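You operate a simulated robot arm through the tools that you are given. There is no shell and no other tool. Be economical: measure what you need, move in short steps, check, and stop when the job is done.

You are at the controls of a simulated robot arm. One attempt, no reset.

JOB
Set up the grey hand bender from the job card: fit its roller, latch it and dial the angle.
Fine: the old roller goes to the free bay of the plywood board.
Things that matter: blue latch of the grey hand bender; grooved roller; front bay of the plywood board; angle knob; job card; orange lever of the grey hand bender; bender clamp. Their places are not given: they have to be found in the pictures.

The check looks at the end state, three seconds after you hand in, the way a careful person would. Anything else that was tipped, shoved, dropped, spilled or broken makes it a failure.

ROBOT AND FRAMES
A 6-joint arm with a two-finger parallel gripper, fixed in place. Base frame: the origin is at the foot of the arm, x ahead of it, y to its left, z up; the work surface is at about z = 0.906. Units: m, degrees, N and s.
With the tool pointing down near the work surface it reaches from about 0.24 to 0.66 m from the base axis. Its first joint turns from -66.0 to 66.0 degrees. Payload 2.9 kg.
Tool frame: the origin (TCP) lies between the finger pads and is the grasp point; the fingertips stand 0.03 m ahead of it; z points along the fingers, y is the line along which they close. Largest opening 0.11 m; finger width 0.02, thickness 0.01; the body of the gripper, 0.048 by 0.112 m, starts 0.055 m behind the TCP.
Orientation is told as [roll, pitch, yaw] about the base's x, y, z axes, in that order, counted from this pose: with the fingers straight down and closing along the base's y, the tool's x points along the base's -x, its y along +y and its z along -z.

CONTROLS
- The arm moves only by the tool step_arm. Its argument "deltas" is a list of rows, each a list of 3 entries, a list of its own where there are three numbers: the finger opening in m, from 0 to 0.11, then the shift along the tool's x, y, z in units of 50 mm (1.0 is 50 mm), then the turn, a rotation vector about the tool's x, y, z in units of 6 degrees (1.0 is 6 degrees). In form: [[fingers, [dx, dy, dz], [wx, wy, wz]], ...]. A call has 1 to 10 rows; each row shifts and turns the commanded pose from where the row before left it, along the tool's axes as they then stand. A call with a number of a shift or a turn outside -1 to 1 is refused whole. A row lasts 0.2 s, in which the tool goes at most 0.05 m and 8.6 degrees; a call with a longer step from one row to the next is refused whole, and so is a gripper value outside its range. A pose out of reach is approached as far as the arm can. The call stops where the force on the tool passes 40 N (or 10 N more than at its start, if that is more) or the arm is blocked; 0.2 s more then pass. The fingers move at their own pace (about 0.108 m/s each) and stop on an object; they squeeze with about 20 N. The grip force told is the motor's: it shows also when the fingers shut on nothing. Time passes only in rows, and 0.2 s behind the last, so rows that do not move let the fingers close. It gives the time, the measured TCP pose, the force on the tool (base axes), the opening and the grip force at its end, in the units of the frame above (readings bear some noise).
- Cameras (640 x 400 px; columns grow to the right, rows downward): "scene" is fixed at [0.0904, 0.4478, 1.3879]; the picture's right is [-0.60, -0.80, 0.00], its down [-0.44, 0.33, -0.84] and it looks along [0.67, -0.50, -0.55] (base axes); focal length 221 px, centre (320, 200). "wrist" rides on the gripper at [-0.036, 0, -0.057] in the tool frame; the picture's right is [0.00, -1.00, 0.00], its down [0.97, 0.00, -0.24] and it looks along [0.24, 0.00, 0.97] (tool axes); focal length 218 px, centre (320, 200).
- get_image(camera): a new picture of that camera. The clock stands still meanwhile.
- pixel_to_xyz(camera, pixels): for up to 12 pixels [column, row] of the newest picture of that camera ("zoom" is the newest enlarged one), the place [x, y, z] in the base frame of the surface seen there, good to about 0.002 m. The clock stands still meanwhile.
- zoom(camera, box): a new picture of the part [left, top, right, bottom] of that camera's present view, enlarged. The clock stands still meanwhile.
- close_job(): hands the job in; it is judged then, once.

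Go step by step. Measure first, check grasps and placings, and put right what went wrong. The budget is 80 turns and 34 pictures, counting those below and the enlarged ones. Unless the task says otherwise, let go and move clear before handing in, and close with one line.

The tools are called after "Request:" by a JSON object that holds its "fn" and its "kwargs". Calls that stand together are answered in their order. step_arm: Moves the arm, as the interface text tells. Its arguments: {"type":"object","properties":{"deltas":{"type":"array"}},"required":["deltas"]} The other tools are called the same way: get_image (camera) takes a picture; pixel_to_xyz (camera, pixels) gives the place of the surface under pixels of a picture; zoom (camera, box) takes an enlarged picture of a part of a camera's view; close_job () hands the job in.

At the start:

```text
time: 0.0
tcp_pos: [0.3917, 0.0073, 1.3106]
tool_rot: [0.0, 0.0, 0.1]
ft_force: [0.4, 0.7, 0.4]
opening: 0.1098
finger_force: 0.0
```

scene: 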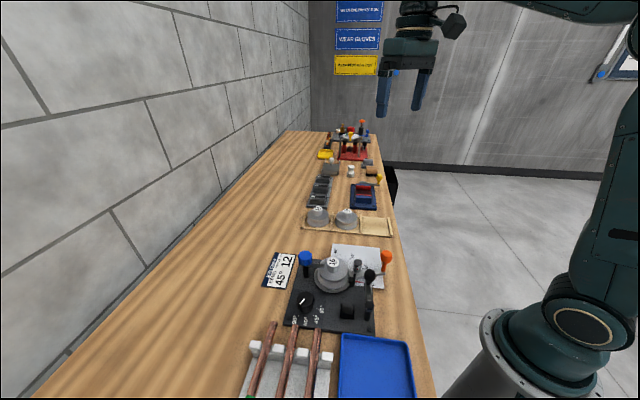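
wrist: 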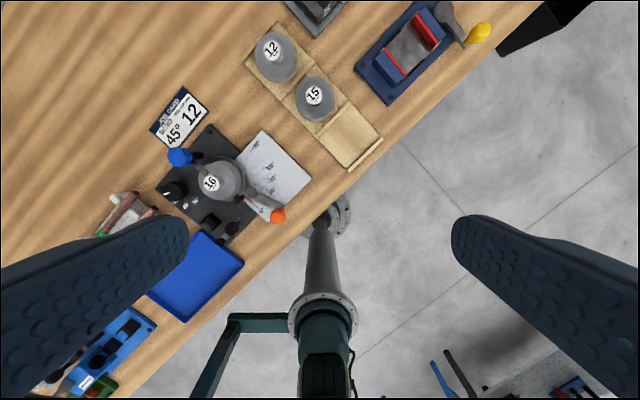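

The job card reads 45° and 12. The bender carries roller 16, and the plywood board holds 12, 15 and an empty bay. I'll zoom in on the bender and board.

Request:
{"fn": "zoom", "kwargs": {"camera": "scene", "box": [250, 230, 410, 340]}}

Request:
{"fn": "zoom", "kwargs": {"camera": "wrist", "box": [140, 80, 320, 250]}}

Request:
{"fn": "zoom", "kwargs": {"camera": "wrist", "box": [235, 15, 395, 175]}}

```text
3.64 times, centred on (330, 285) of scene
```

zoom: 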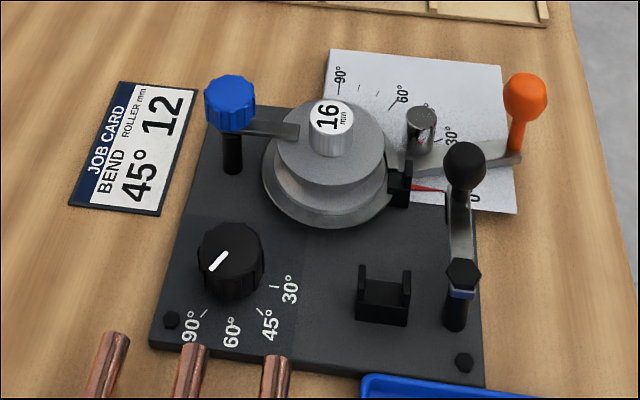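

```text
2.35 times, centred on (230, 165) of wrist
```

zoom: 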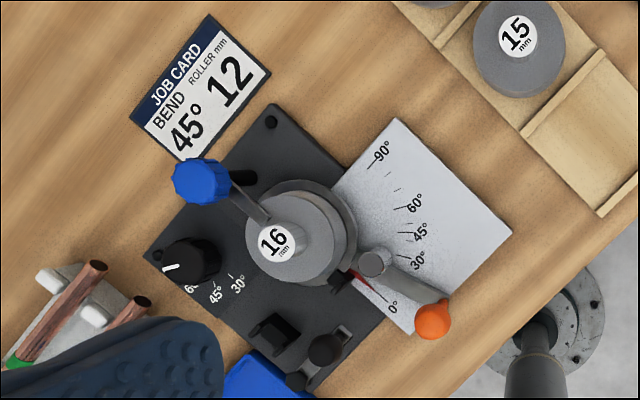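

```text
2.50 times, centred on (315, 95) of wrist
```

zoom: 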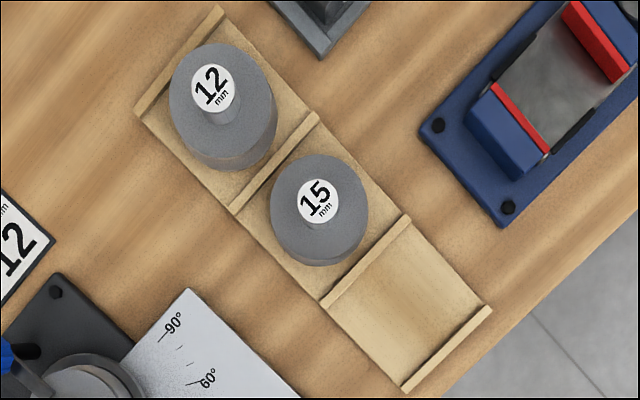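

The old roller (16) sits under the blue latch's arm, and the knob's scale is 90/60/45/30. Next I measure the main points.

Request:
{"fn": "pixel_to_xyz", "kwargs": {"camera": "zoom", "pixels": [[212, 88], [318, 200], [405, 305], [330, 303], [405, 222], [490, 310], [405, 388], [240, 210], [315, 115], [140, 108], [365, 260], [375, 340]]}}

Request:
{"fn": "pixel_to_xyz", "kwargs": {"camera": "wrist", "pixels": [[211, 183], [180, 157], [278, 215], [173, 189], [225, 165], [200, 160], [245, 190], [246, 200], [230, 227], [205, 222]]}}

Request:
{"fn": "pixel_to_xyz", "kwargs": {"camera": "scene", "pixels": [[332, 262], [306, 257], [305, 299], [386, 257], [370, 275], [318, 265], [347, 219], [319, 212], [378, 226], [355, 262], [325, 290], [346, 310]]}}

```text
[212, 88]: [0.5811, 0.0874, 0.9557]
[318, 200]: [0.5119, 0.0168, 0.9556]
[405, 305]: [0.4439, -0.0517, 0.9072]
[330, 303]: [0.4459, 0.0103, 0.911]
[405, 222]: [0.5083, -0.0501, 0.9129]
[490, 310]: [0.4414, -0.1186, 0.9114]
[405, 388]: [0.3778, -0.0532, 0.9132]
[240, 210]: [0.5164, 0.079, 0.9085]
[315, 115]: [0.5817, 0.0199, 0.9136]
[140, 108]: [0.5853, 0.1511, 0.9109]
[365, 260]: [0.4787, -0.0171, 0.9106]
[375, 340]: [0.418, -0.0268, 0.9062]
```

```text
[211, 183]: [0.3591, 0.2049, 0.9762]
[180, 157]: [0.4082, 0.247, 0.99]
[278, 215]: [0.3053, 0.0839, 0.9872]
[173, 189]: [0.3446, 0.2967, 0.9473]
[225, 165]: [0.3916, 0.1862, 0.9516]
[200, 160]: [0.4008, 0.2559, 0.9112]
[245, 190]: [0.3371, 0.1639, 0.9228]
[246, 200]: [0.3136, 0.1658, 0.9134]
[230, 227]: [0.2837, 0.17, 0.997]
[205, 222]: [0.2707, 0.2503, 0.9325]
```

```text
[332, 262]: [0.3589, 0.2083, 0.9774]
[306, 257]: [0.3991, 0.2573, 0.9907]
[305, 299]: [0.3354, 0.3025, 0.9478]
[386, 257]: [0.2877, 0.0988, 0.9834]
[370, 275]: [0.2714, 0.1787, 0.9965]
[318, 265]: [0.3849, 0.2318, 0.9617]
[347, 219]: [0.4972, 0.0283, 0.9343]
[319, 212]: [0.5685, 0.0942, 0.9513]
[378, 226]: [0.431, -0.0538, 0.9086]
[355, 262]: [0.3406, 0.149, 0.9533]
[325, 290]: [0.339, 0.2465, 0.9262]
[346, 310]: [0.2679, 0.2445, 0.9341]
```

Roller 16's hub is at about (0.359, 0.206, 0.977), the latch knob at (0.40, 0.252, 0.99) and the dial at (0.34, 0.298, 0.948). I'll move above the bender for a close look.

Request:
{"fn": "step_arm", "kwargs": {"deltas": [[0.11, [0, 0.777, 0.5], [0, 0, 0]], [0.11, [0, 0.777, 0.5], [0, 0, 0]], [0.11, [0, 0.777, 0.5], [0, 0, 0]], [0.11, [0, 0.777, 0.5], [0, 0, 0]], [0.11, [0, 0.777, 0.5], [0, 0, 0]], [0.11, [0, 0.777, 0.5], [0, 0, 0]]]}}

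Request:
{"fn": "get_image", "kwargs": {"camera": "wrist"}}

```text
time: 1.4
tcp_pos: [0.3925, 0.2413, 1.1621]
tool_rot: [0.1, 0.0, 0.1]
ft_force: [0.4, 0.6, -0.7]
opening: 0.11
finger_force: 0.1
```

```text
28 pictures are left
```

wrist: 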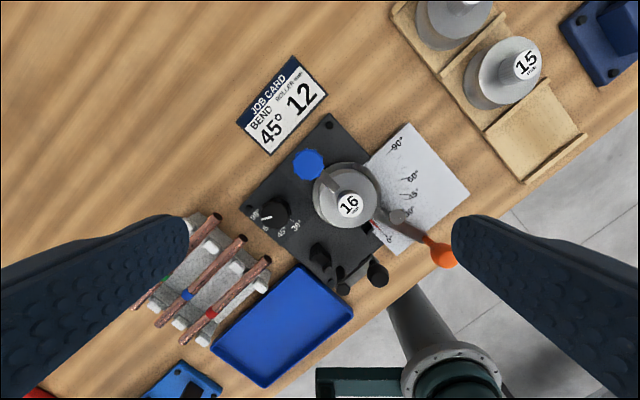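

Request:
{"fn": "zoom", "kwargs": {"camera": "wrist", "box": [230, 110, 470, 300]}}

Request:
{"fn": "pixel_to_xyz", "kwargs": {"camera": "wrist", "pixels": [[348, 205], [308, 165], [272, 213], [330, 117], [245, 210], [323, 256], [340, 287], [440, 255], [376, 275], [330, 182], [400, 217], [324, 282]]}}

```text
2.11 times, centred on (350, 205) of wrist
```

zoom: 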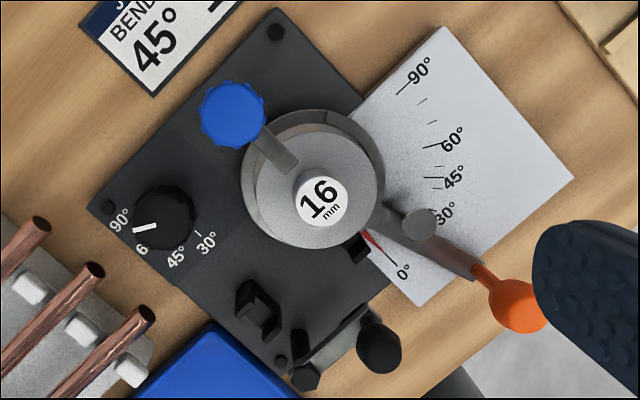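

```text
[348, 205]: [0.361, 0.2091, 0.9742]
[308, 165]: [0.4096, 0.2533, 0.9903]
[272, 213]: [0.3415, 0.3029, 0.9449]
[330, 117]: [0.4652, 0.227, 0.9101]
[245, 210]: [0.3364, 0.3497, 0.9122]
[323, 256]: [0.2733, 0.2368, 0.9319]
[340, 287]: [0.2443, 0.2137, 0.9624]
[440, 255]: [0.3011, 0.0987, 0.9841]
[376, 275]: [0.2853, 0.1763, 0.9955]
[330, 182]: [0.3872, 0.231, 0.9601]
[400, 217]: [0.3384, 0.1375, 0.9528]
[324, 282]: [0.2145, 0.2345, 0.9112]
```

The latch is a blue fluted knob centred near (0.410, 0.2535), top z 0.990, with its arm over roller 16. I'll descend over it with the fingers part open.

Request:
{"fn": "step_arm", "kwargs": {"deltas": [[0.07, [-0.175, 0.122, 0.8], [0, 0, 0]], [0.07, [-0.175, 0.122, 0.8], [0, 0, 0]], [0.07, [0, 0, 0.8], [0, 0, 0]], [0.07, [0, 0, 0.5], [0, 0, 0]], [0.07, [0, 0, 0.38], [0, 0, 0]], [0.07, [0, 0, 0], [0, 0, 0]]]}}

Request:
{"fn": "zoom", "kwargs": {"camera": "scene", "box": [250, 200, 410, 340]}}

```text
time: 2.8
tcp_pos: [0.4104, 0.2534, 0.9979]
tool_rot: [0.1, 0.0, 0.0]
ft_force: [0.7, 0.8, 0.4]
opening: 0.0702
finger_force: 0.1
```

```text
2.86 times, centred on (330, 270) of scene
```

zoom: 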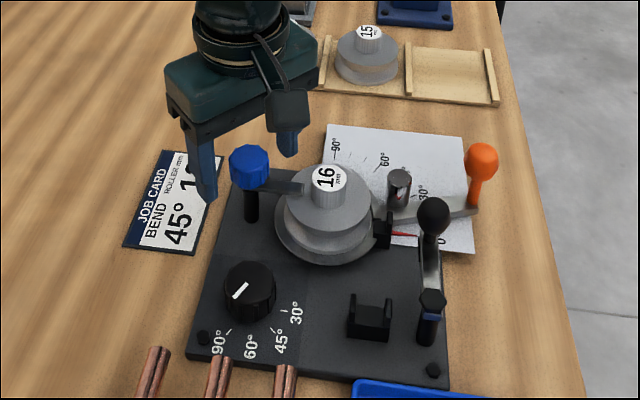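

The fingers straddle the blue knob; I'll close on it.

Request:
{"fn": "step_arm", "kwargs": {"deltas": [[0.0, [0, 0, 0], [0, 0, 0]], [0.0, [0, 0, 0], [0, 0, 0]], [0.0, [0, 0, 0], [0, 0, 0]]]}}

```text
time: 3.6
tcp_pos: [0.4104, 0.2517, 0.9975]
tool_rot: [0.1, 0.0, 0.0]
ft_force: [-0.4, 2.6, -4.6]
opening: 0.0306
finger_force: 45.4
```

The knob is gripped (30.6 mm). I'll try turning it counter-clockwise, seen from above.

Request:
{"fn": "step_arm", "kwargs": {"deltas": [[0.0, [0, 0, 0], [0, 0, -1]], [0.0, [0, 0, 0], [0, 0, -1]], [0.0, [0, 0, 0], [0, 0, -1]], [0.0, [0, 0, 0], [0, 0, -1]], [0.0, [0, 0, 0], [0, 0, 0]]]}}

Request:
{"fn": "zoom", "kwargs": {"camera": "scene", "box": [270, 230, 370, 310]}}

```text
time: 4.8
tcp_pos: [0.41, 0.2525, 0.9971]
tool_rot: [0.0, 0.0, 24.1]
ft_force: [-0.3, 3.2, 4.0]
opening: 0.0316
finger_force: 44.9
```

```text
5.00 times, centred on (320, 270) of scene
```

zoom: 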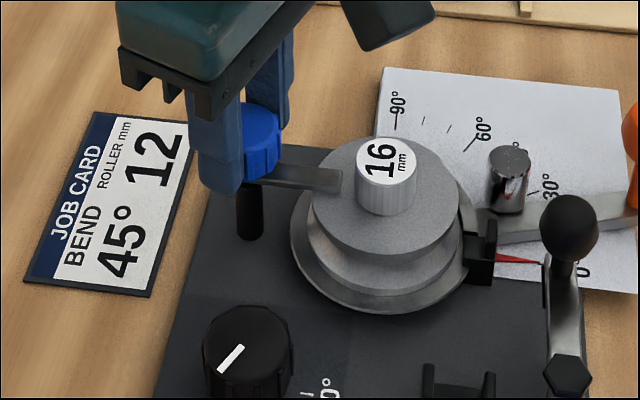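

The arm hasn't moved: its end is still at about (340,180), so the fingers slipped. Now clockwise.

Request:
{"fn": "step_arm", "kwargs": {"deltas": [[0.0, [0, 0, 0], [0, 0, 1]], [0.0, [0, 0, 0], [0, 0, 1]], [0.0, [0, 0, 0], [0, 0, 1]], [0.0, [0, 0, 0], [0, 0, 1]], [0.0, [0, 0, 0], [0, 0, 1]], [0.0, [0, 0, 0], [0, 0, 1]], [0.0, [0, 0, 0], [0, 0, 1]], [0.0, [0, 0, 0], [0, 0, 1]], [0.0, [0, 0, 0], [0, 0, 0]]]}}

Request:
{"fn": "zoom", "kwargs": {"camera": "scene", "box": [270, 230, 370, 310]}}

```text
time: 6.8
tcp_pos: [0.4083, 0.2533, 0.999]
tool_rot: [0.0, 0.0, -24.1]
ft_force: [-2.4, 0.0, 7.4]
opening: 0.0313
finger_force: 45.0
```

```text
5.00 times, centred on (320, 270) of scene
```

zoom: 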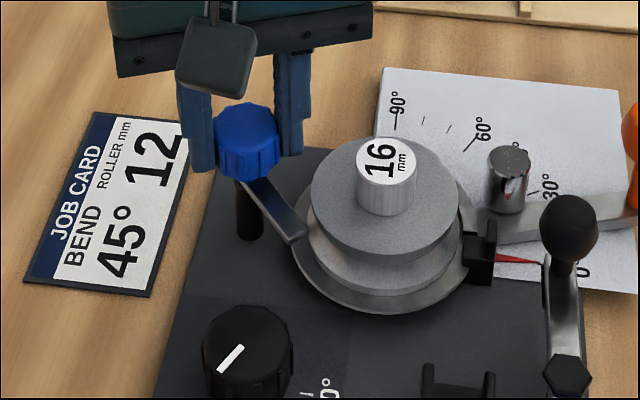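

The arm swings clockwise, off the roller. I'll keep turning until it's well clear.

Request:
{"fn": "step_arm", "kwargs": {"deltas": [[0.0, [0, 0, 0], [0, 0, 1]], [0.0, [0, 0, 0], [0, 0, 1]], [0.0, [0, 0, 0], [0, 0, 1]], [0.0, [0, 0, 0], [0, 0, 1]], [0.0, [0, 0, 0], [0, 0, 1]], [0.0, [0, 0, 0], [0, 0, 1]], [0.0, [0, 0, 0], [0, 0, 1]], [0.0, [0, 0, 0], [0, 0, 0]]]}}

Request:
{"fn": "zoom", "kwargs": {"camera": "scene", "box": [270, 230, 370, 310]}}

```text
time: 8.6
tcp_pos: [0.4092, 0.2529, 0.998]
tool_rot: [0.0, 0.0, -65.9]
ft_force: [-1.5, -6.8, 12.4]
opening: 0.0312
finger_force: 44.7
```

```text
5.00 times, centred on (320, 270) of scene
```

zoom: 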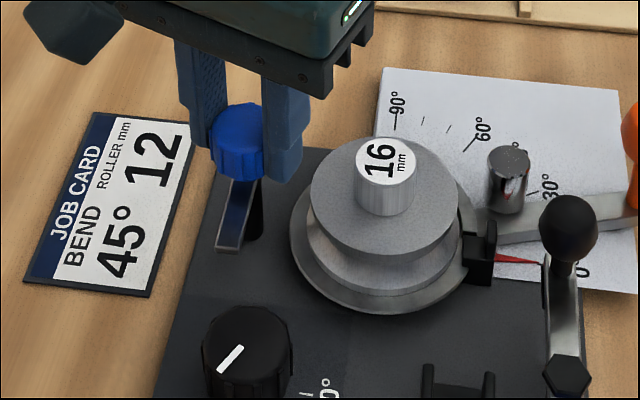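

The latch is now open by about 90°. I'll release, rise, turn the wrist back and look from above.

Request:
{"fn": "step_arm", "kwargs": {"deltas": [[0.07, [0, 0, 0], [0, 0, 0]], [0.07, [0, 0, 0], [0, 0, 0]], [0.07, [0, 0, -0.8], [0, 0, 0]], [0.07, [0, 0, -0.8], [0, 0, -1]], [0.07, [0, 0, -0.8], [0, 0, -1]], [0.07, [0, 0, -0.5], [0, 0, -1]], [0.07, [0, 0, 0], [0, 0, -1]], [0.07, [0, 0, 0], [0, 0, -1]], [0.07, [0, 0, 0], [0, 0, -1]], [0.07, [0, 0, 0], [0, 0, -1]]]}}

Request:
{"fn": "step_arm", "kwargs": {"deltas": [[0.07, [0, 0, 0], [0, 0, -1]], [0.07, [0, 0, 0], [0, 0, -1]], [0.07, [0, 0, 0], [0, 0, -1]], [0.07, [0.3, -0.49, 0], [0, 0, -1]], [0.07, [0.3, -0.49, 0], [0, 0, 0]]]}}

Request:
{"fn": "get_image", "kwargs": {"camera": "wrist"}}

```text
time: 10.8
tcp_pos: [0.4084, 0.2513, 1.1427]
tool_rot: [0.0, 0.1, -24.1]
ft_force: [0.0, -0.6, 0.0]
opening: 0.0698
finger_force: 0.1
```

```text
time: 12.0
tcp_pos: [0.3764, 0.2047, 1.1435]
tool_rot: [0.0, 0.1, 0.1]
ft_force: [0.2, 0.2, 0.3]
opening: 0.0701
finger_force: 0.1
```

```text
22 pictures are left
```

wrist: 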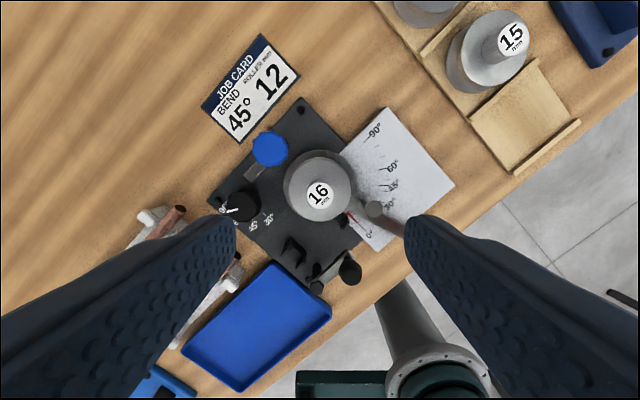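

Request:
{"fn": "pixel_to_xyz", "kwargs": {"camera": "wrist", "pixels": [[318, 194], [310, 194], [326, 194], [318, 186], [318, 202], [285, 180], [350, 175], [318, 160], [512, 37], [545, 107]]}}

Request:
{"fn": "zoom", "kwargs": {"camera": "wrist", "box": [270, 140, 370, 230]}}

```text
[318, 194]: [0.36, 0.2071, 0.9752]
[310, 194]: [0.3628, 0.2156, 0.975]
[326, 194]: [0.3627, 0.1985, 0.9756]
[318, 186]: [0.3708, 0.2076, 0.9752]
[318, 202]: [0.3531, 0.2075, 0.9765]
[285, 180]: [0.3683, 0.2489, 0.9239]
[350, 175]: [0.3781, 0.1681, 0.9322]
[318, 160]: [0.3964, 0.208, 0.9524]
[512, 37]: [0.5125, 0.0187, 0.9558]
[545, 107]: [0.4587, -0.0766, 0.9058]
```

```text
4.44 times, centred on (320, 185) of wrist
```

zoom: 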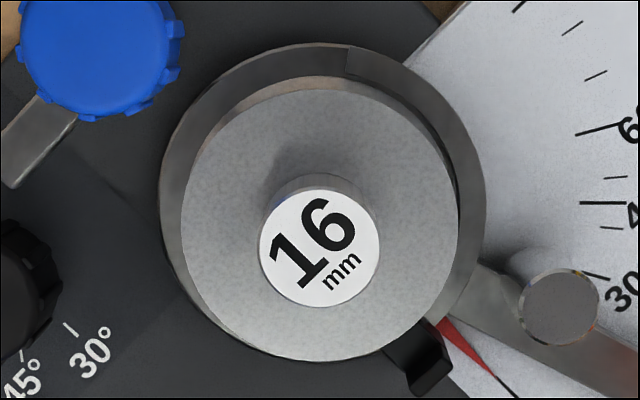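

The hub of roller 16 is centred at (0.360, 0.2055), top z 0.9755, radius about 14 mm. I'll descend and grip it.

Request:
{"fn": "step_arm", "kwargs": {"deltas": [[0.06, [0.328, 0.016, 0.7], [0, 0, 0]], [0.06, [0, 0, 0.9], [0, 0, 0]], [0.06, [0, 0, 0.8], [0, 0, 0]], [0.06, [0, 0, 0.4], [0, 0, 0]], [0.06, [0, 0, 0.34], [0, 0, 0]], [0.06, [0, 0, 0], [0, 0, 0]], [0, [0, 0, 0], [0, 0, 0]], [0, [0, 0, 0], [0, 0, 0]], [0, [0, 0, 0], [0, 0, 0]]]}}

```text
time: 14.0
tcp_pos: [0.3601, 0.2052, 0.9853]
tool_rot: [0.1, 0.0, 0.1]
ft_force: [0.1, 0.1, 0.7]
opening: 0.0289
finger_force: 20.1
```

Gripped at 28.9 mm with no side force. I'll lift straight up slowly.

Request:
{"fn": "step_arm", "kwargs": {"deltas": [[0, [0, 0, -0.2], [0, 0, 0]], [0, [0, 0, -0.3], [0, 0, 0]], [0, [0, 0, -0.4], [0, 0, 0]], [0, [0, 0, -0.6], [0, 0, 0]], [0, [0, 0, -0.6], [0, 0, 0]], [0, [0, 0, 0], [0, 0, 0]]]}}

Request:
{"fn": "zoom", "kwargs": {"camera": "scene", "box": [250, 180, 410, 310]}}

```text
time: 15.4
tcp_pos: [0.3604, 0.2061, 1.0928]
tool_rot: [0.0, 0.0, 0.0]
ft_force: [-0.1, 0.3, -2.8]
opening: 0.0288
finger_force: 20.1
```

```text
3.08 times, centred on (330, 245) of scene
```

zoom: 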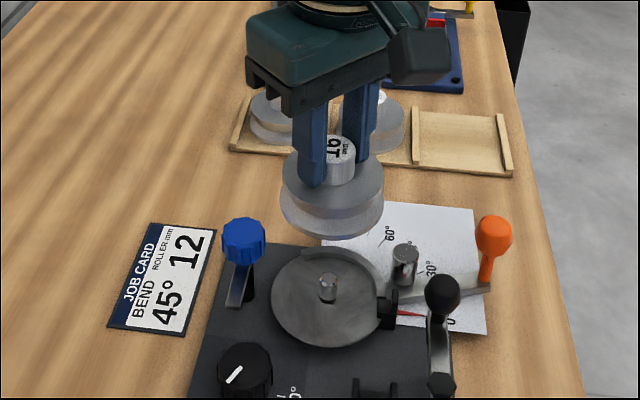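

The roller is free and the spindle is visible at (327,288). I'll measure the spindle and carry the roller over the front bay, whose centre is about (0.4435, -0.052).

Request:
{"fn": "pixel_to_xyz", "kwargs": {"camera": "zoom", "pixels": [[327, 275], [327, 290], [300, 310], [330, 330], [450, 150], [415, 165], [505, 172]]}}

Request:
{"fn": "step_arm", "kwargs": {"deltas": [[0, [0, 0, -0.5], [0, 0, 0]], [0, [-0.277, -0.86, 0], [0, 0, 0]], [0, [-0.277, -0.86, 0], [0, 0, 0]], [0, [-0.277, -0.86, 0], [0, 0, 0]], [0, [-0.277, -0.86, 0], [0, 0, 0]], [0, [-0.277, -0.86, 0], [0, 0, 0]], [0, [-0.277, -0.86, 0], [0, 0, 0]], [0, [0, 0, 0], [0, 0, 0]]]}}

Request:
{"fn": "get_image", "kwargs": {"camera": "wrist"}}

```text
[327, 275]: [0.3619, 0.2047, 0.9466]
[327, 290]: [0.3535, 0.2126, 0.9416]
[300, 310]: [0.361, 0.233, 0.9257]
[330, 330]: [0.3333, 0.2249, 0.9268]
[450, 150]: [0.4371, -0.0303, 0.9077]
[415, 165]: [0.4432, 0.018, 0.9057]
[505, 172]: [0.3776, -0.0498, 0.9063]
```

```text
time: 17.2
tcp_pos: [0.4443, -0.0547, 1.1152]
tool_rot: [0.0, 0.0, 0.0]
ft_force: [-0.3, -0.2, -1.7]
opening: 0.0287
finger_force: 20.1
```

```text
19 pictures are left
```

wrist: 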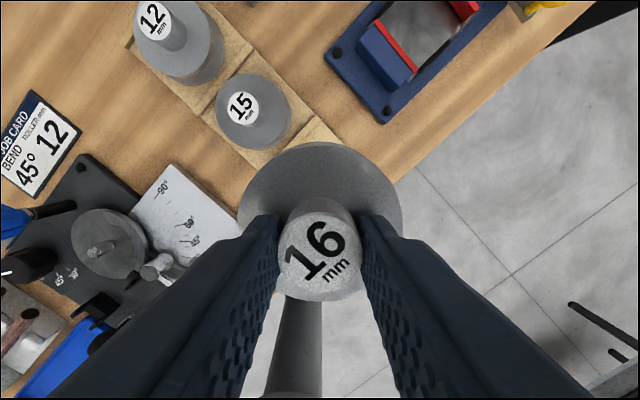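

The roller is above the front bay. I'll shift 2 mm in y and lower it to just above the floor.

Request:
{"fn": "step_arm", "kwargs": {"deltas": [[0, [0.01, 0.045, 0.7], [0, 0, 0]], [0, [0, 0, 0.8], [0, 0, 0]], [0, [0, 0, 0.7], [0, 0, 0]], [0, [0, 0, 0.4], [0, 0, 0]], [0, [0, 0, 0.2], [0, 0, 0]], [0, [0, 0, 0.1], [0, 0, 0]], [0, [0, 0, 0], [0, 0, 0]]]}}

Request:
{"fn": "zoom", "kwargs": {"camera": "scene", "box": [290, 170, 410, 250]}}

```text
time: 18.8
tcp_pos: [0.4428, -0.0505, 0.9696]
tool_rot: [-0.1, 0.1, 0.0]
ft_force: [0.9, 0.3, -2.4]
opening: 0.0285
finger_force: 20.3
```

```text
5.00 times, centred on (350, 210) of scene
```

zoom: 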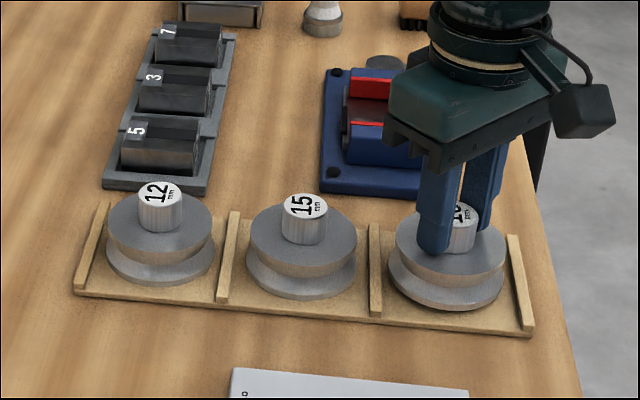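

It's aligned but still about 3–4 mm up. I'll lower the rest, touch down and release.

Request:
{"fn": "step_arm", "kwargs": {"deltas": [[0, [-0.01, -0.02, 0.04], [0, 0, 0]], [0, [0, 0, 0.02], [0, 0, 0]], [0, [0, 0, 0.02], [0, 0, 0]]]}}

```text
time: 19.6
tcp_pos: [0.4442, -0.0496, 0.9666]
tool_rot: [0.0, -0.1, 0.0]
ft_force: [0.5, 0.0, -3.0]
opening: 0.0287
finger_force: 19.7
```

Request:
{"fn": "step_arm", "kwargs": {"deltas": [[0, [0, -0.02, 0.02], [0, 0, 0]], [0, [0, 0, 0.02], [0, 0, 0]], [0, [0, 0, 0], [0, 0, 0]]]}}

```text
time: 20.4
tcp_pos: [0.4432, -0.0506, 0.9654]
tool_rot: [0.1, -0.1, 0.1]
ft_force: [-5.5, 4.8, 16.6]
opening: 0.0284
finger_force: 20.3
```

The z force of 16.6 N shows contact. I'll back off a hair, release and rise.

Request:
{"fn": "step_arm", "kwargs": {"deltas": [[0, [0, 0, -0.01], [0, 0, 0]], [0.06, [0, 0, 0], [0, 0, 0]], [0.06, [0, 0, 0], [0, 0, 0]], [0.06, [0, 0, -0.4], [0, 0, 0]], [0.06, [0, 0, -0.8], [0, 0, 0]], [0.06, [0, 0, -0.8], [0, 0, 0]], [0.06, [-0.5, 0.6, -0.4], [0, 0, 0]], [0.06, [-0.5, 0.6, -0.4], [0, 0, 0]], [0.06, [-0.5, 0.6, 0], [0, 0, 0]]]}}

Request:
{"fn": "get_image", "kwargs": {"camera": "wrist"}}

Request:
{"fn": "zoom", "kwargs": {"camera": "scene", "box": [290, 170, 410, 250]}}

```text
time: 22.4
tcp_pos: [0.5198, 0.0397, 1.1052]
tool_rot: [0.0, 0.0, 0.0]
ft_force: [1.0, -0.1, -0.6]
opening: 0.0598
finger_force: 0.1
```

```text
17 pictures are left
```

wrist: 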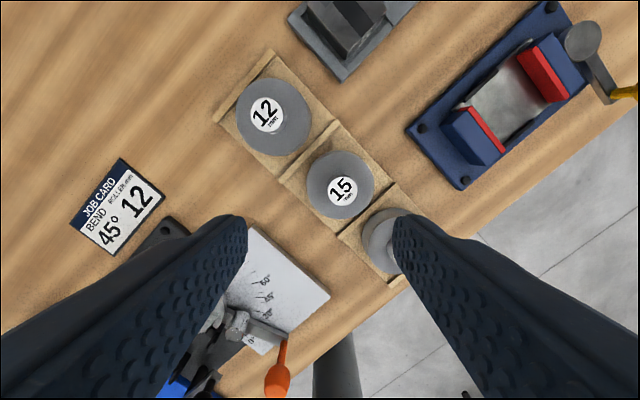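

```text
5.00 times, centred on (350, 210) of scene
```

zoom: 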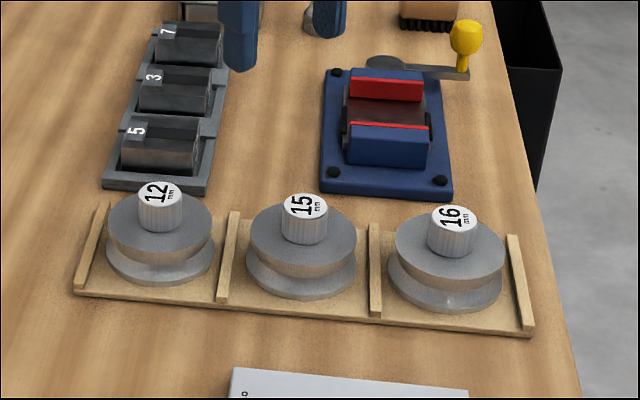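

Roller 16 sits flat in the front bay. Now I locate roller 12 (label at (266,114)).

Request:
{"fn": "pixel_to_xyz", "kwargs": {"camera": "wrist", "pixels": [[266, 114], [259, 114], [273, 114], [266, 107], [266, 121], [285, 135], [342, 189]]}}

```text
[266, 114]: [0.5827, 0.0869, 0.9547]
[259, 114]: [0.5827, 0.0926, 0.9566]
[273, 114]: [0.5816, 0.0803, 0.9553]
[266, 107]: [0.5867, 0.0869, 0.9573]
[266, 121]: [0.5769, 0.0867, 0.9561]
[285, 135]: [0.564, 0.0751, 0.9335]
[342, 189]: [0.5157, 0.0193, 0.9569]
```

Request:
{"fn": "step_arm", "kwargs": {"deltas": [[0.06, [-0.622, 0.471, 0], [0, 0, 0]], [0.06, [-0.622, 0.471, 0], [0, 0, 0]], [0.06, [0, 0, 0.8], [0, 0, 0]], [0.06, [0, 0, 0.9], [0, 0, 0]], [0.06, [0, 0, 0.7], [0, 0, 0]], [0.06, [0, 0, 0.36], [0, 0, 0]], [0.06, [0, 0, 0], [0, 0, 0]], [0, [0, 0, 0], [0, 0, 0]], [0, [0, 0, 0], [0, 0, 0]], [0, [0, 0, 0], [0, 0, 0]]]}}

```text
time: 24.6
tcp_pos: [0.5811, 0.0861, 0.9666]
tool_rot: [0.0, 0.0, 0.0]
ft_force: [-0.2, 0.3, 0.0]
opening: 0.0287
finger_force: 20.2
```

Gripped at 28.7 mm. I'll lift and move towards the bender.

Request:
{"fn": "step_arm", "kwargs": {"deltas": [[0, [0, 0, -0.2], [0, 0, 0]], [0, [0, 0, -0.6], [0, 0, 0]], [0, [0, 0, -0.9], [0, 0, 0]], [0, [0, 0, -0.9], [0, 0, 0]], [0, [0.737, 0.397, 0], [0, 0, 0]], [0, [0.737, 0.397, 0], [0, 0, 0]], [0, [0.737, 0.397, 0], [0, 0, 0]], [0, [0.737, 0.397, 0], [0, 0, 0]], [0, [0.737, 0.397, 0], [0, 0, 0]], [0, [0.737, 0.397, 0], [0, 0, 0]]]}}

Request:
{"fn": "get_image", "kwargs": {"camera": "wrist"}}

```text
time: 26.8
tcp_pos: [0.3576, 0.2048, 1.0975]
tool_rot: [0.0, 0.0, 0.0]
ft_force: [0.0, 0.6, -1.7]
opening: 0.0287
finger_force: 19.9
```

```text
15 pictures are left
```

wrist: 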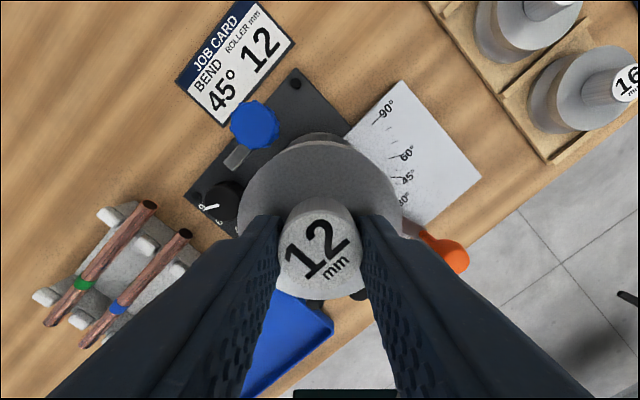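

The label position in the grip matches roller 16's, with the lower edge at about row 300 in both. I'll settle, then correct the position.

Request:
{"fn": "step_arm", "kwargs": {"deltas": [[0, [0, 0, 0], [0, 0, 0]], [0, [0, 0, 0.3], [0, 0, 0]], [0, [0, 0, 0], [0, 0, 0]], [0, [0, 0, 0], [0, 0, 0]]]}}

Request:
{"fn": "step_arm", "kwargs": {"deltas": [[0, [0, 0, 0], [0, 0, 0]]]}}

```text
time: 27.8
tcp_pos: [0.3595, 0.2045, 1.0814]
tool_rot: [0.0, 0.0, 0.0]
ft_force: [0.2, 0.3, -1.8]
opening: 0.0287
finger_force: 20.1
```

```text
time: 28.2
tcp_pos: [0.3591, 0.2047, 1.0815]
tool_rot: [0.0, 0.0, 0.0]
ft_force: [-0.3, 0.9, -1.7]
opening: 0.0287
finger_force: 19.8
```

Request:
{"fn": "step_arm", "kwargs": {"deltas": [[0, [-0.018, 0.018, 0.5], [0, 0, 0]], [0, [0, 0, 0.5], [0, 0, 0]], [0, [0, 0, 0.3], [0, 0, 0]], [0, [0, 0, 0], [0, 0, 0]]]}}

Request:
{"fn": "step_arm", "kwargs": {"deltas": [[0, [0, 0, 0.1], [0, 0, 0]], [0, [0, 0, 0.06], [0, 0, 0]], [0, [0, 0, 0.06], [0, 0, 0]], [0, [0, 0, 0.06], [0, 0, 0]]]}}

```text
time: 29.2
tcp_pos: [0.3599, 0.2059, 1.0173]
tool_rot: [0.0, 0.0, 0.0]
ft_force: [-1.0, 0.3, -2.4]
opening: 0.0287
finger_force: 20.1
```

```text
time: 30.2
tcp_pos: [0.3604, 0.205, 1.0027]
tool_rot: [0.1, -0.1, 0.0]
ft_force: [0.9, -0.2, -2.7]
opening: 0.0287
finger_force: 20.1
```

No resistance at z 1.003, so the bore is going onto the spindle. I'll continue to the seat.

Request:
{"fn": "step_arm", "kwargs": {"deltas": [[0, [0, 0, 0.1], [0, 0, 0]], [0, [0, 0, 0.1], [0, 0, 0]], [0, [0, 0, 0.06], [0, 0, 0]], [0, [0, 0, 0.04], [0, 0, 0]], [0, [0, 0, 0.03], [0, 0, 0]], [0, [0, 0, 0], [0, 0, 0]]]}}

```text
time: 31.6
tcp_pos: [0.3613, 0.2049, 0.9856]
tool_rot: [0.0, 0.0, 0.0]
ft_force: [-0.2, -0.8, -2.9]
opening: 0.0285
finger_force: 20.2
```

Request:
{"fn": "step_arm", "kwargs": {"deltas": [[0, [0, 0, 0.02], [0, 0, 0]], [0, [0, 0, 0.02], [0, 0, 0]], [0, [0, 0, 0.02], [0, 0, 0]]]}}

```text
time: 32.4
tcp_pos: [0.3599, 0.2058, 0.9845]
tool_rot: [0.1, -0.1, -0.1]
ft_force: [-3.8, -4.8, 17.6]
opening: 0.0293
finger_force: 20.5
```

Seated: the z force is 17.6 N at TCP z 0.9845. I'll release, rise, and check.

Request:
{"fn": "step_arm", "kwargs": {"deltas": [[0, [0, 0, -0.01], [0, 0, 0]], [0.06, [0, 0, 0], [0, 0, 0]], [0.06, [0, 0, 0], [0, 0, 0]], [0.06, [0, 0, -0.4], [0, 0, 0]], [0.06, [0, 0, -0.8], [0, 0, 0]], [0.06, [0, 0, -0.8], [0, 0, 0]], [0.06, [-0.5, 0.6, -0.5], [0, 0, 0]], [0.06, [-0.5, 0.4, -0.5], [0, 0, 0]], [0.06, [0, 0, 0], [0, 0, 0]]]}}

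Request:
{"fn": "get_image", "kwargs": {"camera": "wrist"}}

Request:
{"fn": "zoom", "kwargs": {"camera": "scene", "box": [270, 230, 390, 330]}}

```text
time: 34.4
tcp_pos: [0.4107, 0.2565, 1.134]
tool_rot: [0.0, -0.1, 0.0]
ft_force: [-0.4, -0.4, -0.4]
opening: 0.0604
finger_force: 0.0
```

```text
14 pictures are left
```

wrist: 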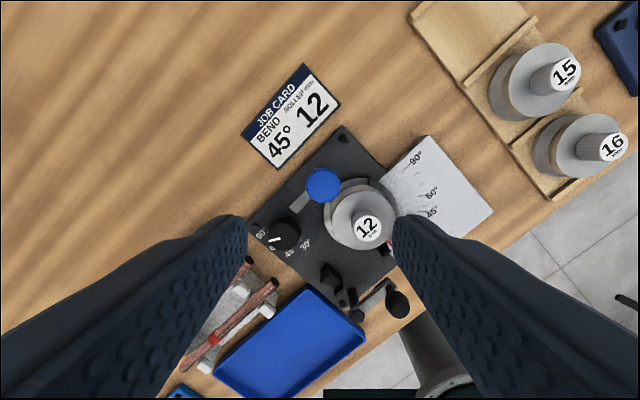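

```text
4.00 times, centred on (330, 280) of scene
```

zoom: 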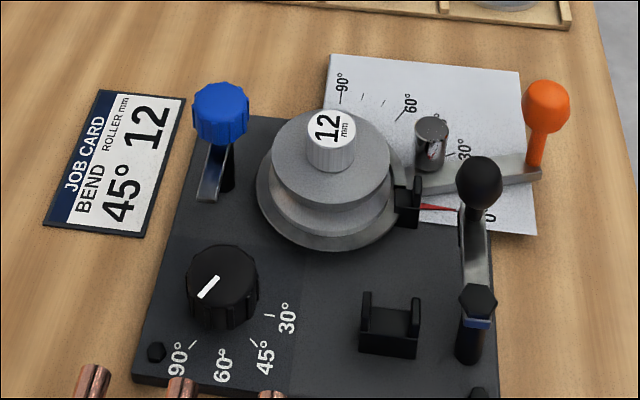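

Roller 12 is seated and the latch is still open. I'll turn the wrist to -66° over the latch knob and descend.

Request:
{"fn": "step_arm", "kwargs": {"deltas": [[0.07, [0.03, -0.075, 0.1], [0, 0, 1]], [0.07, [0, 0, 0.1], [0, 0, 1]], [0.07, [0, 0, 0.1], [0, 0, 1]], [0.07, [0, 0, 0.1], [0, 0, 1]], [0.07, [0, 0, 0.1], [0, 0, 1]], [0.07, [0, 0, 0.1], [0, 0, 1]], [0.07, [0, 0, 0.1], [0, 0, 1]], [0.07, [0, 0, 0.1], [0, 0, 1]], [0.07, [0, 0, 0], [0, 0, 1]], [0.07, [0, 0, 0], [0, 0, 1]]]}}

Request:
{"fn": "step_arm", "kwargs": {"deltas": [[0.07, [0, 0, 0], [0, 0, 1]], [0.07, [0, 0, 0.7], [0, 0, 0]], [0.07, [0, 0, 0.7], [0, 0, 0]], [0.07, [0, 0, 0.5], [0, 0, 0]], [0.07, [0, 0, 0], [0, 0, 0]]]}}

```text
time: 36.6
tcp_pos: [0.4082, 0.2516, 1.0951]
tool_rot: [0.0, 0.0, -60.1]
ft_force: [1.0, -0.2, -0.4]
opening: 0.0699
finger_force: 0.0
```

```text
time: 37.8
tcp_pos: [0.4092, 0.2526, 0.9984]
tool_rot: [0.0, 0.0, -65.9]
ft_force: [-0.4, -0.6, -0.3]
opening: 0.0699
finger_force: 0.1
```

Positioned on the knob. I'll close and turn counter-clockwise.

Request:
{"fn": "step_arm", "kwargs": {"deltas": [[0, [0, 0, 0], [0, 0, 0]], [0, [0, 0, 0], [0, 0, 0]], [0, [0, 0, 0], [0, 0, 0]], [0, [0, 0, 0], [0, 0, -1]], [0, [0, 0, 0], [0, 0, -1]], [0, [0, 0, 0], [0, 0, -1]], [0, [0, 0, 0], [0, 0, -1]], [0, [0, 0, 0], [0, 0, -1]], [0, [0, 0, 0], [0, 0, -1]], [0, [0, 0, 0], [0, 0, -1]]]}}

Request:
{"fn": "step_arm", "kwargs": {"deltas": [[0, [0, 0, 0], [0, 0, -1]], [0, [0, 0, 0], [0, 0, -1]], [0, [0, 0, 0], [0, 0, -1]], [0, [0, 0, 0], [0, 0, -1]], [0, [0, 0, 0], [0, 0, -1]], [0, [0, 0, 0], [0, 0, -1]], [0, [0, 0, 0], [0, 0, -1]], [0, [0, 0, 0], [0, 0, -1]], [0, [0, 0, 0], [0, 0, -0.5]], [0, [0, 0, 0], [0, 0, 0]]]}}

Request:
{"fn": "zoom", "kwargs": {"camera": "scene", "box": [270, 230, 390, 330]}}

```text
time: 40.0
tcp_pos: [0.4095, 0.2531, 0.9992]
tool_rot: [0.1, 0.0, -23.8]
ft_force: [4.2, 9.2, -7.2]
opening: 0.031
finger_force: 44.5
```

```text
time: 42.2
tcp_pos: [0.4078, 0.2537, 0.9999]
tool_rot: [0.2, 0.0, 27.2]
ft_force: [-2.9, 18.6, -5.4]
opening: 0.0309
finger_force: 45.1
```

```text
4.00 times, centred on (330, 280) of scene
```

zoom: 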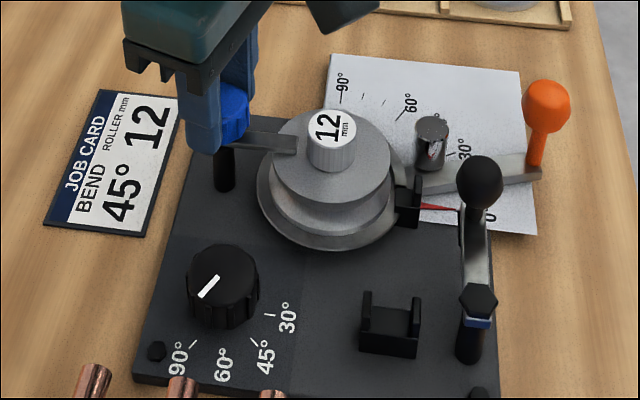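

The latch is back over the roller, as it was at first. I'll release and view the dial from above.

Request:
{"fn": "step_arm", "kwargs": {"deltas": [[0.07, [0, 0, 0], [0, 0, 0]], [0.07, [0, 0, 0], [0, 0, 0]], [0.07, [0, 0, -0.8], [0, 0, 0]], [0.07, [0, 0, -0.8], [0, 0, 0]], [0.07, [0, 0, -0.5], [0, 0, 0.5]], [0.07, [0, 0, 0], [0, 0, 1]], [0.07, [0, 0, 0], [0, 0, 1]], [0.07, [0, 0, 0], [0, 0, 1]], [0.07, [0, 0, 0], [0, 0, 1]]]}}

Request:
{"fn": "step_arm", "kwargs": {"deltas": [[0.09, [0.75, 0.45, 0], [0, 0, 0]], [0.09, [0.75, 0.45, 0], [0, 0, 0]], [0.09, [0, 0, 0], [0, 0, 0]]]}}

Request:
{"fn": "get_image", "kwargs": {"camera": "wrist"}}

Request:
{"fn": "zoom", "kwargs": {"camera": "wrist", "box": [280, 130, 380, 230]}}

```text
time: 44.2
tcp_pos: [0.4086, 0.2509, 1.1046]
tool_rot: [0.0, -0.1, -0.2]
ft_force: [-0.7, 0.2, 0.7]
opening: 0.07
finger_force: 0.0
```

```text
time: 45.0
tcp_pos: [0.3317, 0.2972, 1.1064]
tool_rot: [0.1, 0.0, 0.0]
ft_force: [-0.4, 0.5, 0.3]
opening: 0.0902
finger_force: 0.1
```

```text
11 pictures are left
```

wrist: 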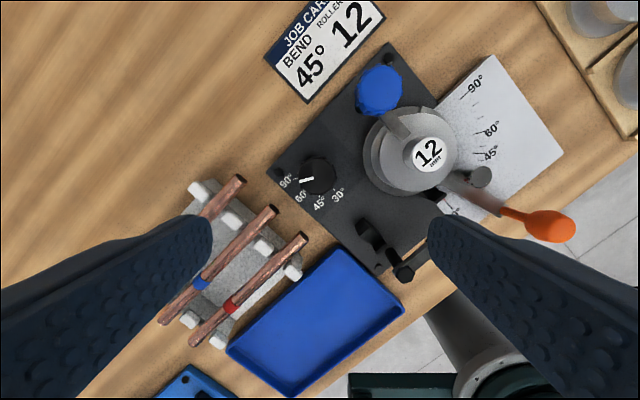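

```text
4.00 times, centred on (330, 180) of wrist
```

zoom: 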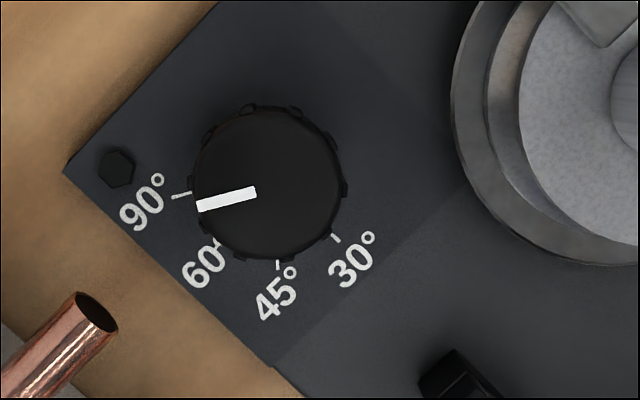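

The pointer sits just past 90°. I'll measure the marks, pointer and dial edges.

Request:
{"fn": "pixel_to_xyz", "kwargs": {"camera": "zoom", "pixels": [[175, 197], [186, 194], [277, 269], [276, 260], [339, 241], [333, 235], [202, 205], [252, 193], [268, 110], [343, 183], [268, 255], [217, 245]]}}

```text
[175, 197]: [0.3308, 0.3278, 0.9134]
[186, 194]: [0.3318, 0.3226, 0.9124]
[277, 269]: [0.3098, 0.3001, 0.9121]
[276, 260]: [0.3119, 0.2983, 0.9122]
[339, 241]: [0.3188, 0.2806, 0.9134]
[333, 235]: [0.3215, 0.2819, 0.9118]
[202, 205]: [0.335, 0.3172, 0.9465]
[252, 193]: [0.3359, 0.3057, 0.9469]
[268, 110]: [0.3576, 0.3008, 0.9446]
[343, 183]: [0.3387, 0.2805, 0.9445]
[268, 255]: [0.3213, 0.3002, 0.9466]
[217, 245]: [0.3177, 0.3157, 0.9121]
```

The pointer is at the 90° mark, and 45° lies about 79° counter-clockwise from above. Dial centre is about (0.3375, 0.3003). I'll move over it, pre-turn the wrist to -72°, and check the tube positions nearby.

Request:
{"fn": "pixel_to_xyz", "kwargs": {"camera": "zoom", "pixels": [[97, 312], [80, 295], [40, 360], [115, 168]]}}

Request:
{"fn": "step_arm", "kwargs": {"deltas": [[0.055, [-0.116, 0.062, 0], [0, 0, 0]], [0.055, [0, 0, 0.1], [0, 0, 1]], [0.055, [0, 0, 0.1], [0, 0, 1]], [0.055, [0, 0, 0.1], [0, 0, 1]], [0.055, [0, 0, 0.1], [0, 0, 1]], [0.055, [0, 0, 0.1], [0, 0, 1]], [0.055, [0, 0, 0.1], [0, 0, 1]], [0.055, [0, 0, 0.1], [0, 0, 1]], [0.055, [0, 0, 0.1], [0, 0, 1]], [0.055, [0, 0, 0.1], [0, 0, 1]]]}}

Request:
{"fn": "step_arm", "kwargs": {"deltas": [[0.055, [0, 0, 0], [0, 0, 1]], [0.055, [0, 0, 0], [0, 0, 1]], [0.055, [0, 0, 0], [0, 0, 1]], [0.055, [0, 0, 0.5], [0, 0, 0]], [0.055, [0, 0, 0], [0, 0, 0]]]}}

```text
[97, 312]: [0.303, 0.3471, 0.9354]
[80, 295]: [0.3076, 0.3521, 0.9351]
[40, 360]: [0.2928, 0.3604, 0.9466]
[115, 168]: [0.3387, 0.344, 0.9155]
```

```text
time: 47.2
tcp_pos: [0.3392, 0.2994, 1.0591]
tool_rot: [0.1, 0.0, -54.1]
ft_force: [0.3, -0.9, -0.3]
opening: 0.0553
finger_force: 0.1
```

```text
time: 48.4
tcp_pos: [0.3391, 0.2996, 1.034]
tool_rot: [0.0, 0.0, -72.0]
ft_force: [0.2, -0.7, 0.8]
opening: 0.055
finger_force: 0.1
```

The tubes are about 58 mm away, which is clear. I'll descend and close on the dial.

Request:
{"fn": "step_arm", "kwargs": {"deltas": [[0.055, [0, 0, 0.6], [0, 0, 0]], [0.055, [0, 0, 0.6], [0, 0, 0]], [0.055, [0, 0, 0.36], [0, 0, 0]], [0.055, [0, 0, 0], [0, 0, 0]], [0, [0, 0, 0], [0, 0, 0]], [0, [0, 0, 0], [0, 0, 0]], [0, [0, 0, 0], [0, 0, 0]]]}}

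```text
time: 50.0
tcp_pos: [0.3386, 0.3005, 0.9553]
tool_rot: [0.0, 0.0, -71.9]
ft_force: [-10.2, -3.0, -2.4]
opening: 0.0377
finger_force: 45.3
```

Gripped (37.7 mm) with a small side force, so I'll relieve it by 1 mm and turn 78° counter-clockwise.

Request:
{"fn": "step_arm", "kwargs": {"deltas": [[0, [0, -0.02, 0], [0, 0, 0]], [0, [0, 0, 0], [0, 0, -1]], [0, [0, 0, 0], [0, 0, -1]], [0, [0, 0, 0], [0, 0, -1]], [0, [0, 0, 0], [0, 0, -1]], [0, [0, 0, 0], [0, 0, -1]], [0, [0, 0, 0], [0, 0, -1]], [0, [0, 0, 0], [0, 0, 0]]]}}

Request:
{"fn": "step_arm", "kwargs": {"deltas": [[0, [0, 0, 0], [0, 0, -1]], [0, [0, 0, 0], [0, 0, -1]], [0, [0, 0, 0], [0, 0, -1]], [0, [0, 0, 0], [0, 0, -1]], [0, [0, 0, 0], [0, 0, -1]], [0, [0, 0, 0], [0, 0, -1]], [0, [0, 0, 0], [0, 0, -1]], [0, [0, 0, 0], [0, 0, 0]]]}}

Request:
{"fn": "zoom", "kwargs": {"camera": "scene", "box": [270, 250, 370, 330]}}

```text
time: 51.8
tcp_pos: [0.3387, 0.3006, 0.9553]
tool_rot: [0.1, 0.0, -35.9]
ft_force: [9.2, 3.6, -11.5]
opening: 0.0374
finger_force: 45.1
```

```text
time: 53.6
tcp_pos: [0.3396, 0.3004, 0.9564]
tool_rot: [0.0, -0.1, 6.1]
ft_force: [15.1, 8.3, -12.3]
opening: 0.0375
finger_force: 45.0
```

```text
5.00 times, centred on (320, 290) of scene
```

zoom: 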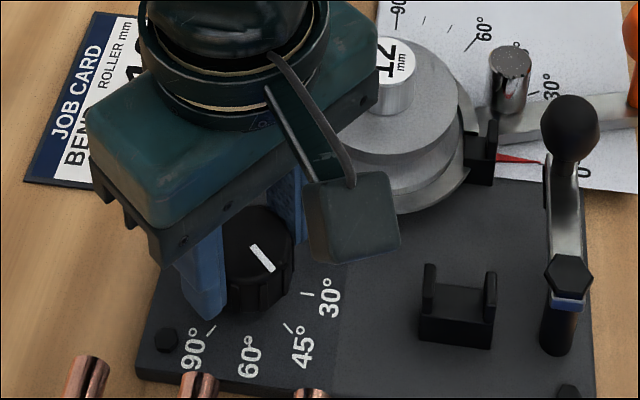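

The pointer now aims at about the 45° mark. I'll release, rise, and check from above.

Request:
{"fn": "step_arm", "kwargs": {"deltas": [[0.055, [0, 0, 0], [0, 0, 0]], [0.055, [0, 0, 0], [0, 0, 0]], [0.055, [0, 0, -0.6], [0, 0, 0]], [0.055, [0, 0, -0.8], [0, 0, 0]], [0.055, [0, 0, -0.8], [0, 0, 0]], [0.055, [0, 0, -0.8], [0, 0, 1]], [0.055, [0.5, 0, 0], [0, 0, 0]], [0.055, [0, 0, 0], [0, 0, 0]]]}}

Request:
{"fn": "zoom", "kwargs": {"camera": "wrist", "box": [270, 110, 370, 210]}}

```text
time: 55.4
tcp_pos: [0.3129, 0.3001, 1.1059]
tool_rot: [0.1, 0.1, 0.0]
ft_force: [-0.2, 0.7, 0.4]
opening: 0.0548
finger_force: 0.0
```

```text
4.00 times, centred on (320, 160) of wrist
```

zoom: 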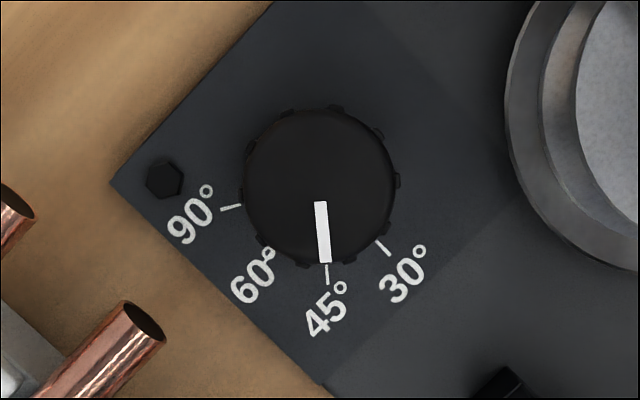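

The dial reads 45° exactly: the pointer is in line with the tick at (327,270). I'll move clear and take a last overview.

Request:
{"fn": "step_arm", "kwargs": {"deltas": [[0.055, [0, 0, -0.8], [0, 0, 0]], [0.055, [0, 0, -0.8], [0, 0, 0]], [0.055, [-0.6, -0.6, -0.4], [0, 0, 0]], [0.055, [-0.6, -0.6, -0.4], [0, 0, 0]], [0.055, [-0.4, -0.6, -0.4], [0, 0, 0]], [0.055, [0, -0.9, 0], [0, 0, 0]], [0.055, [0, -0.9, 0], [0, 0, 0]], [0.055, [0, 0, 0], [0, 0, 0]]]}}

Request:
{"fn": "zoom", "kwargs": {"camera": "scene", "box": [230, 180, 430, 330]}}

Request:
{"fn": "get_image", "kwargs": {"camera": "wrist"}}

```text
time: 57.2
tcp_pos: [0.3942, 0.1193, 1.2454]
tool_rot: [0.0, 0.1, 0.1]
ft_force: [0.9, 0.6, -0.1]
opening: 0.055
finger_force: 0.1
```

```text
2.67 times, centred on (330, 255) of scene
```

zoom: 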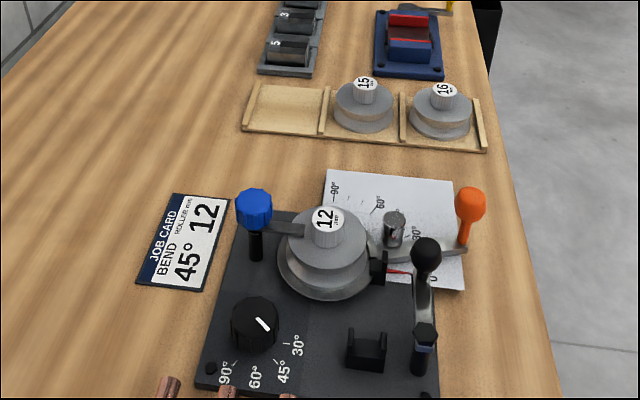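

```text
6 pictures are left
```

wrist: 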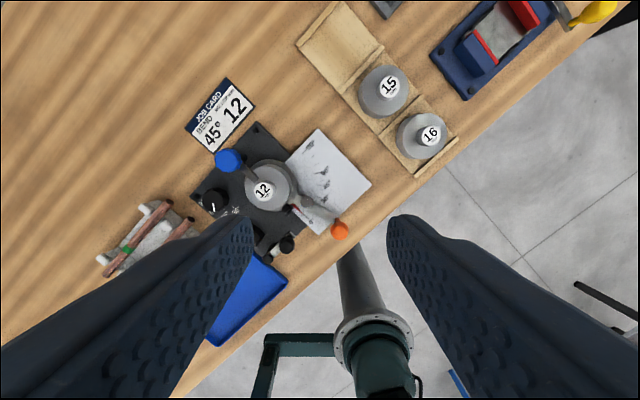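

The pictures show roller 12 fitted and latched, the dial at 45°, roller 16 in the front bay, and the lever and clamp where they started. I'm handing in.

Request:
{"fn": "close_job", "kwargs": {}}

```text
The job is handed in.
```

The bender is set up from the job card: roller 12 is fitted and latched, the dial is at 45°, and the old roller 16 is in the front bay of the plywood board.
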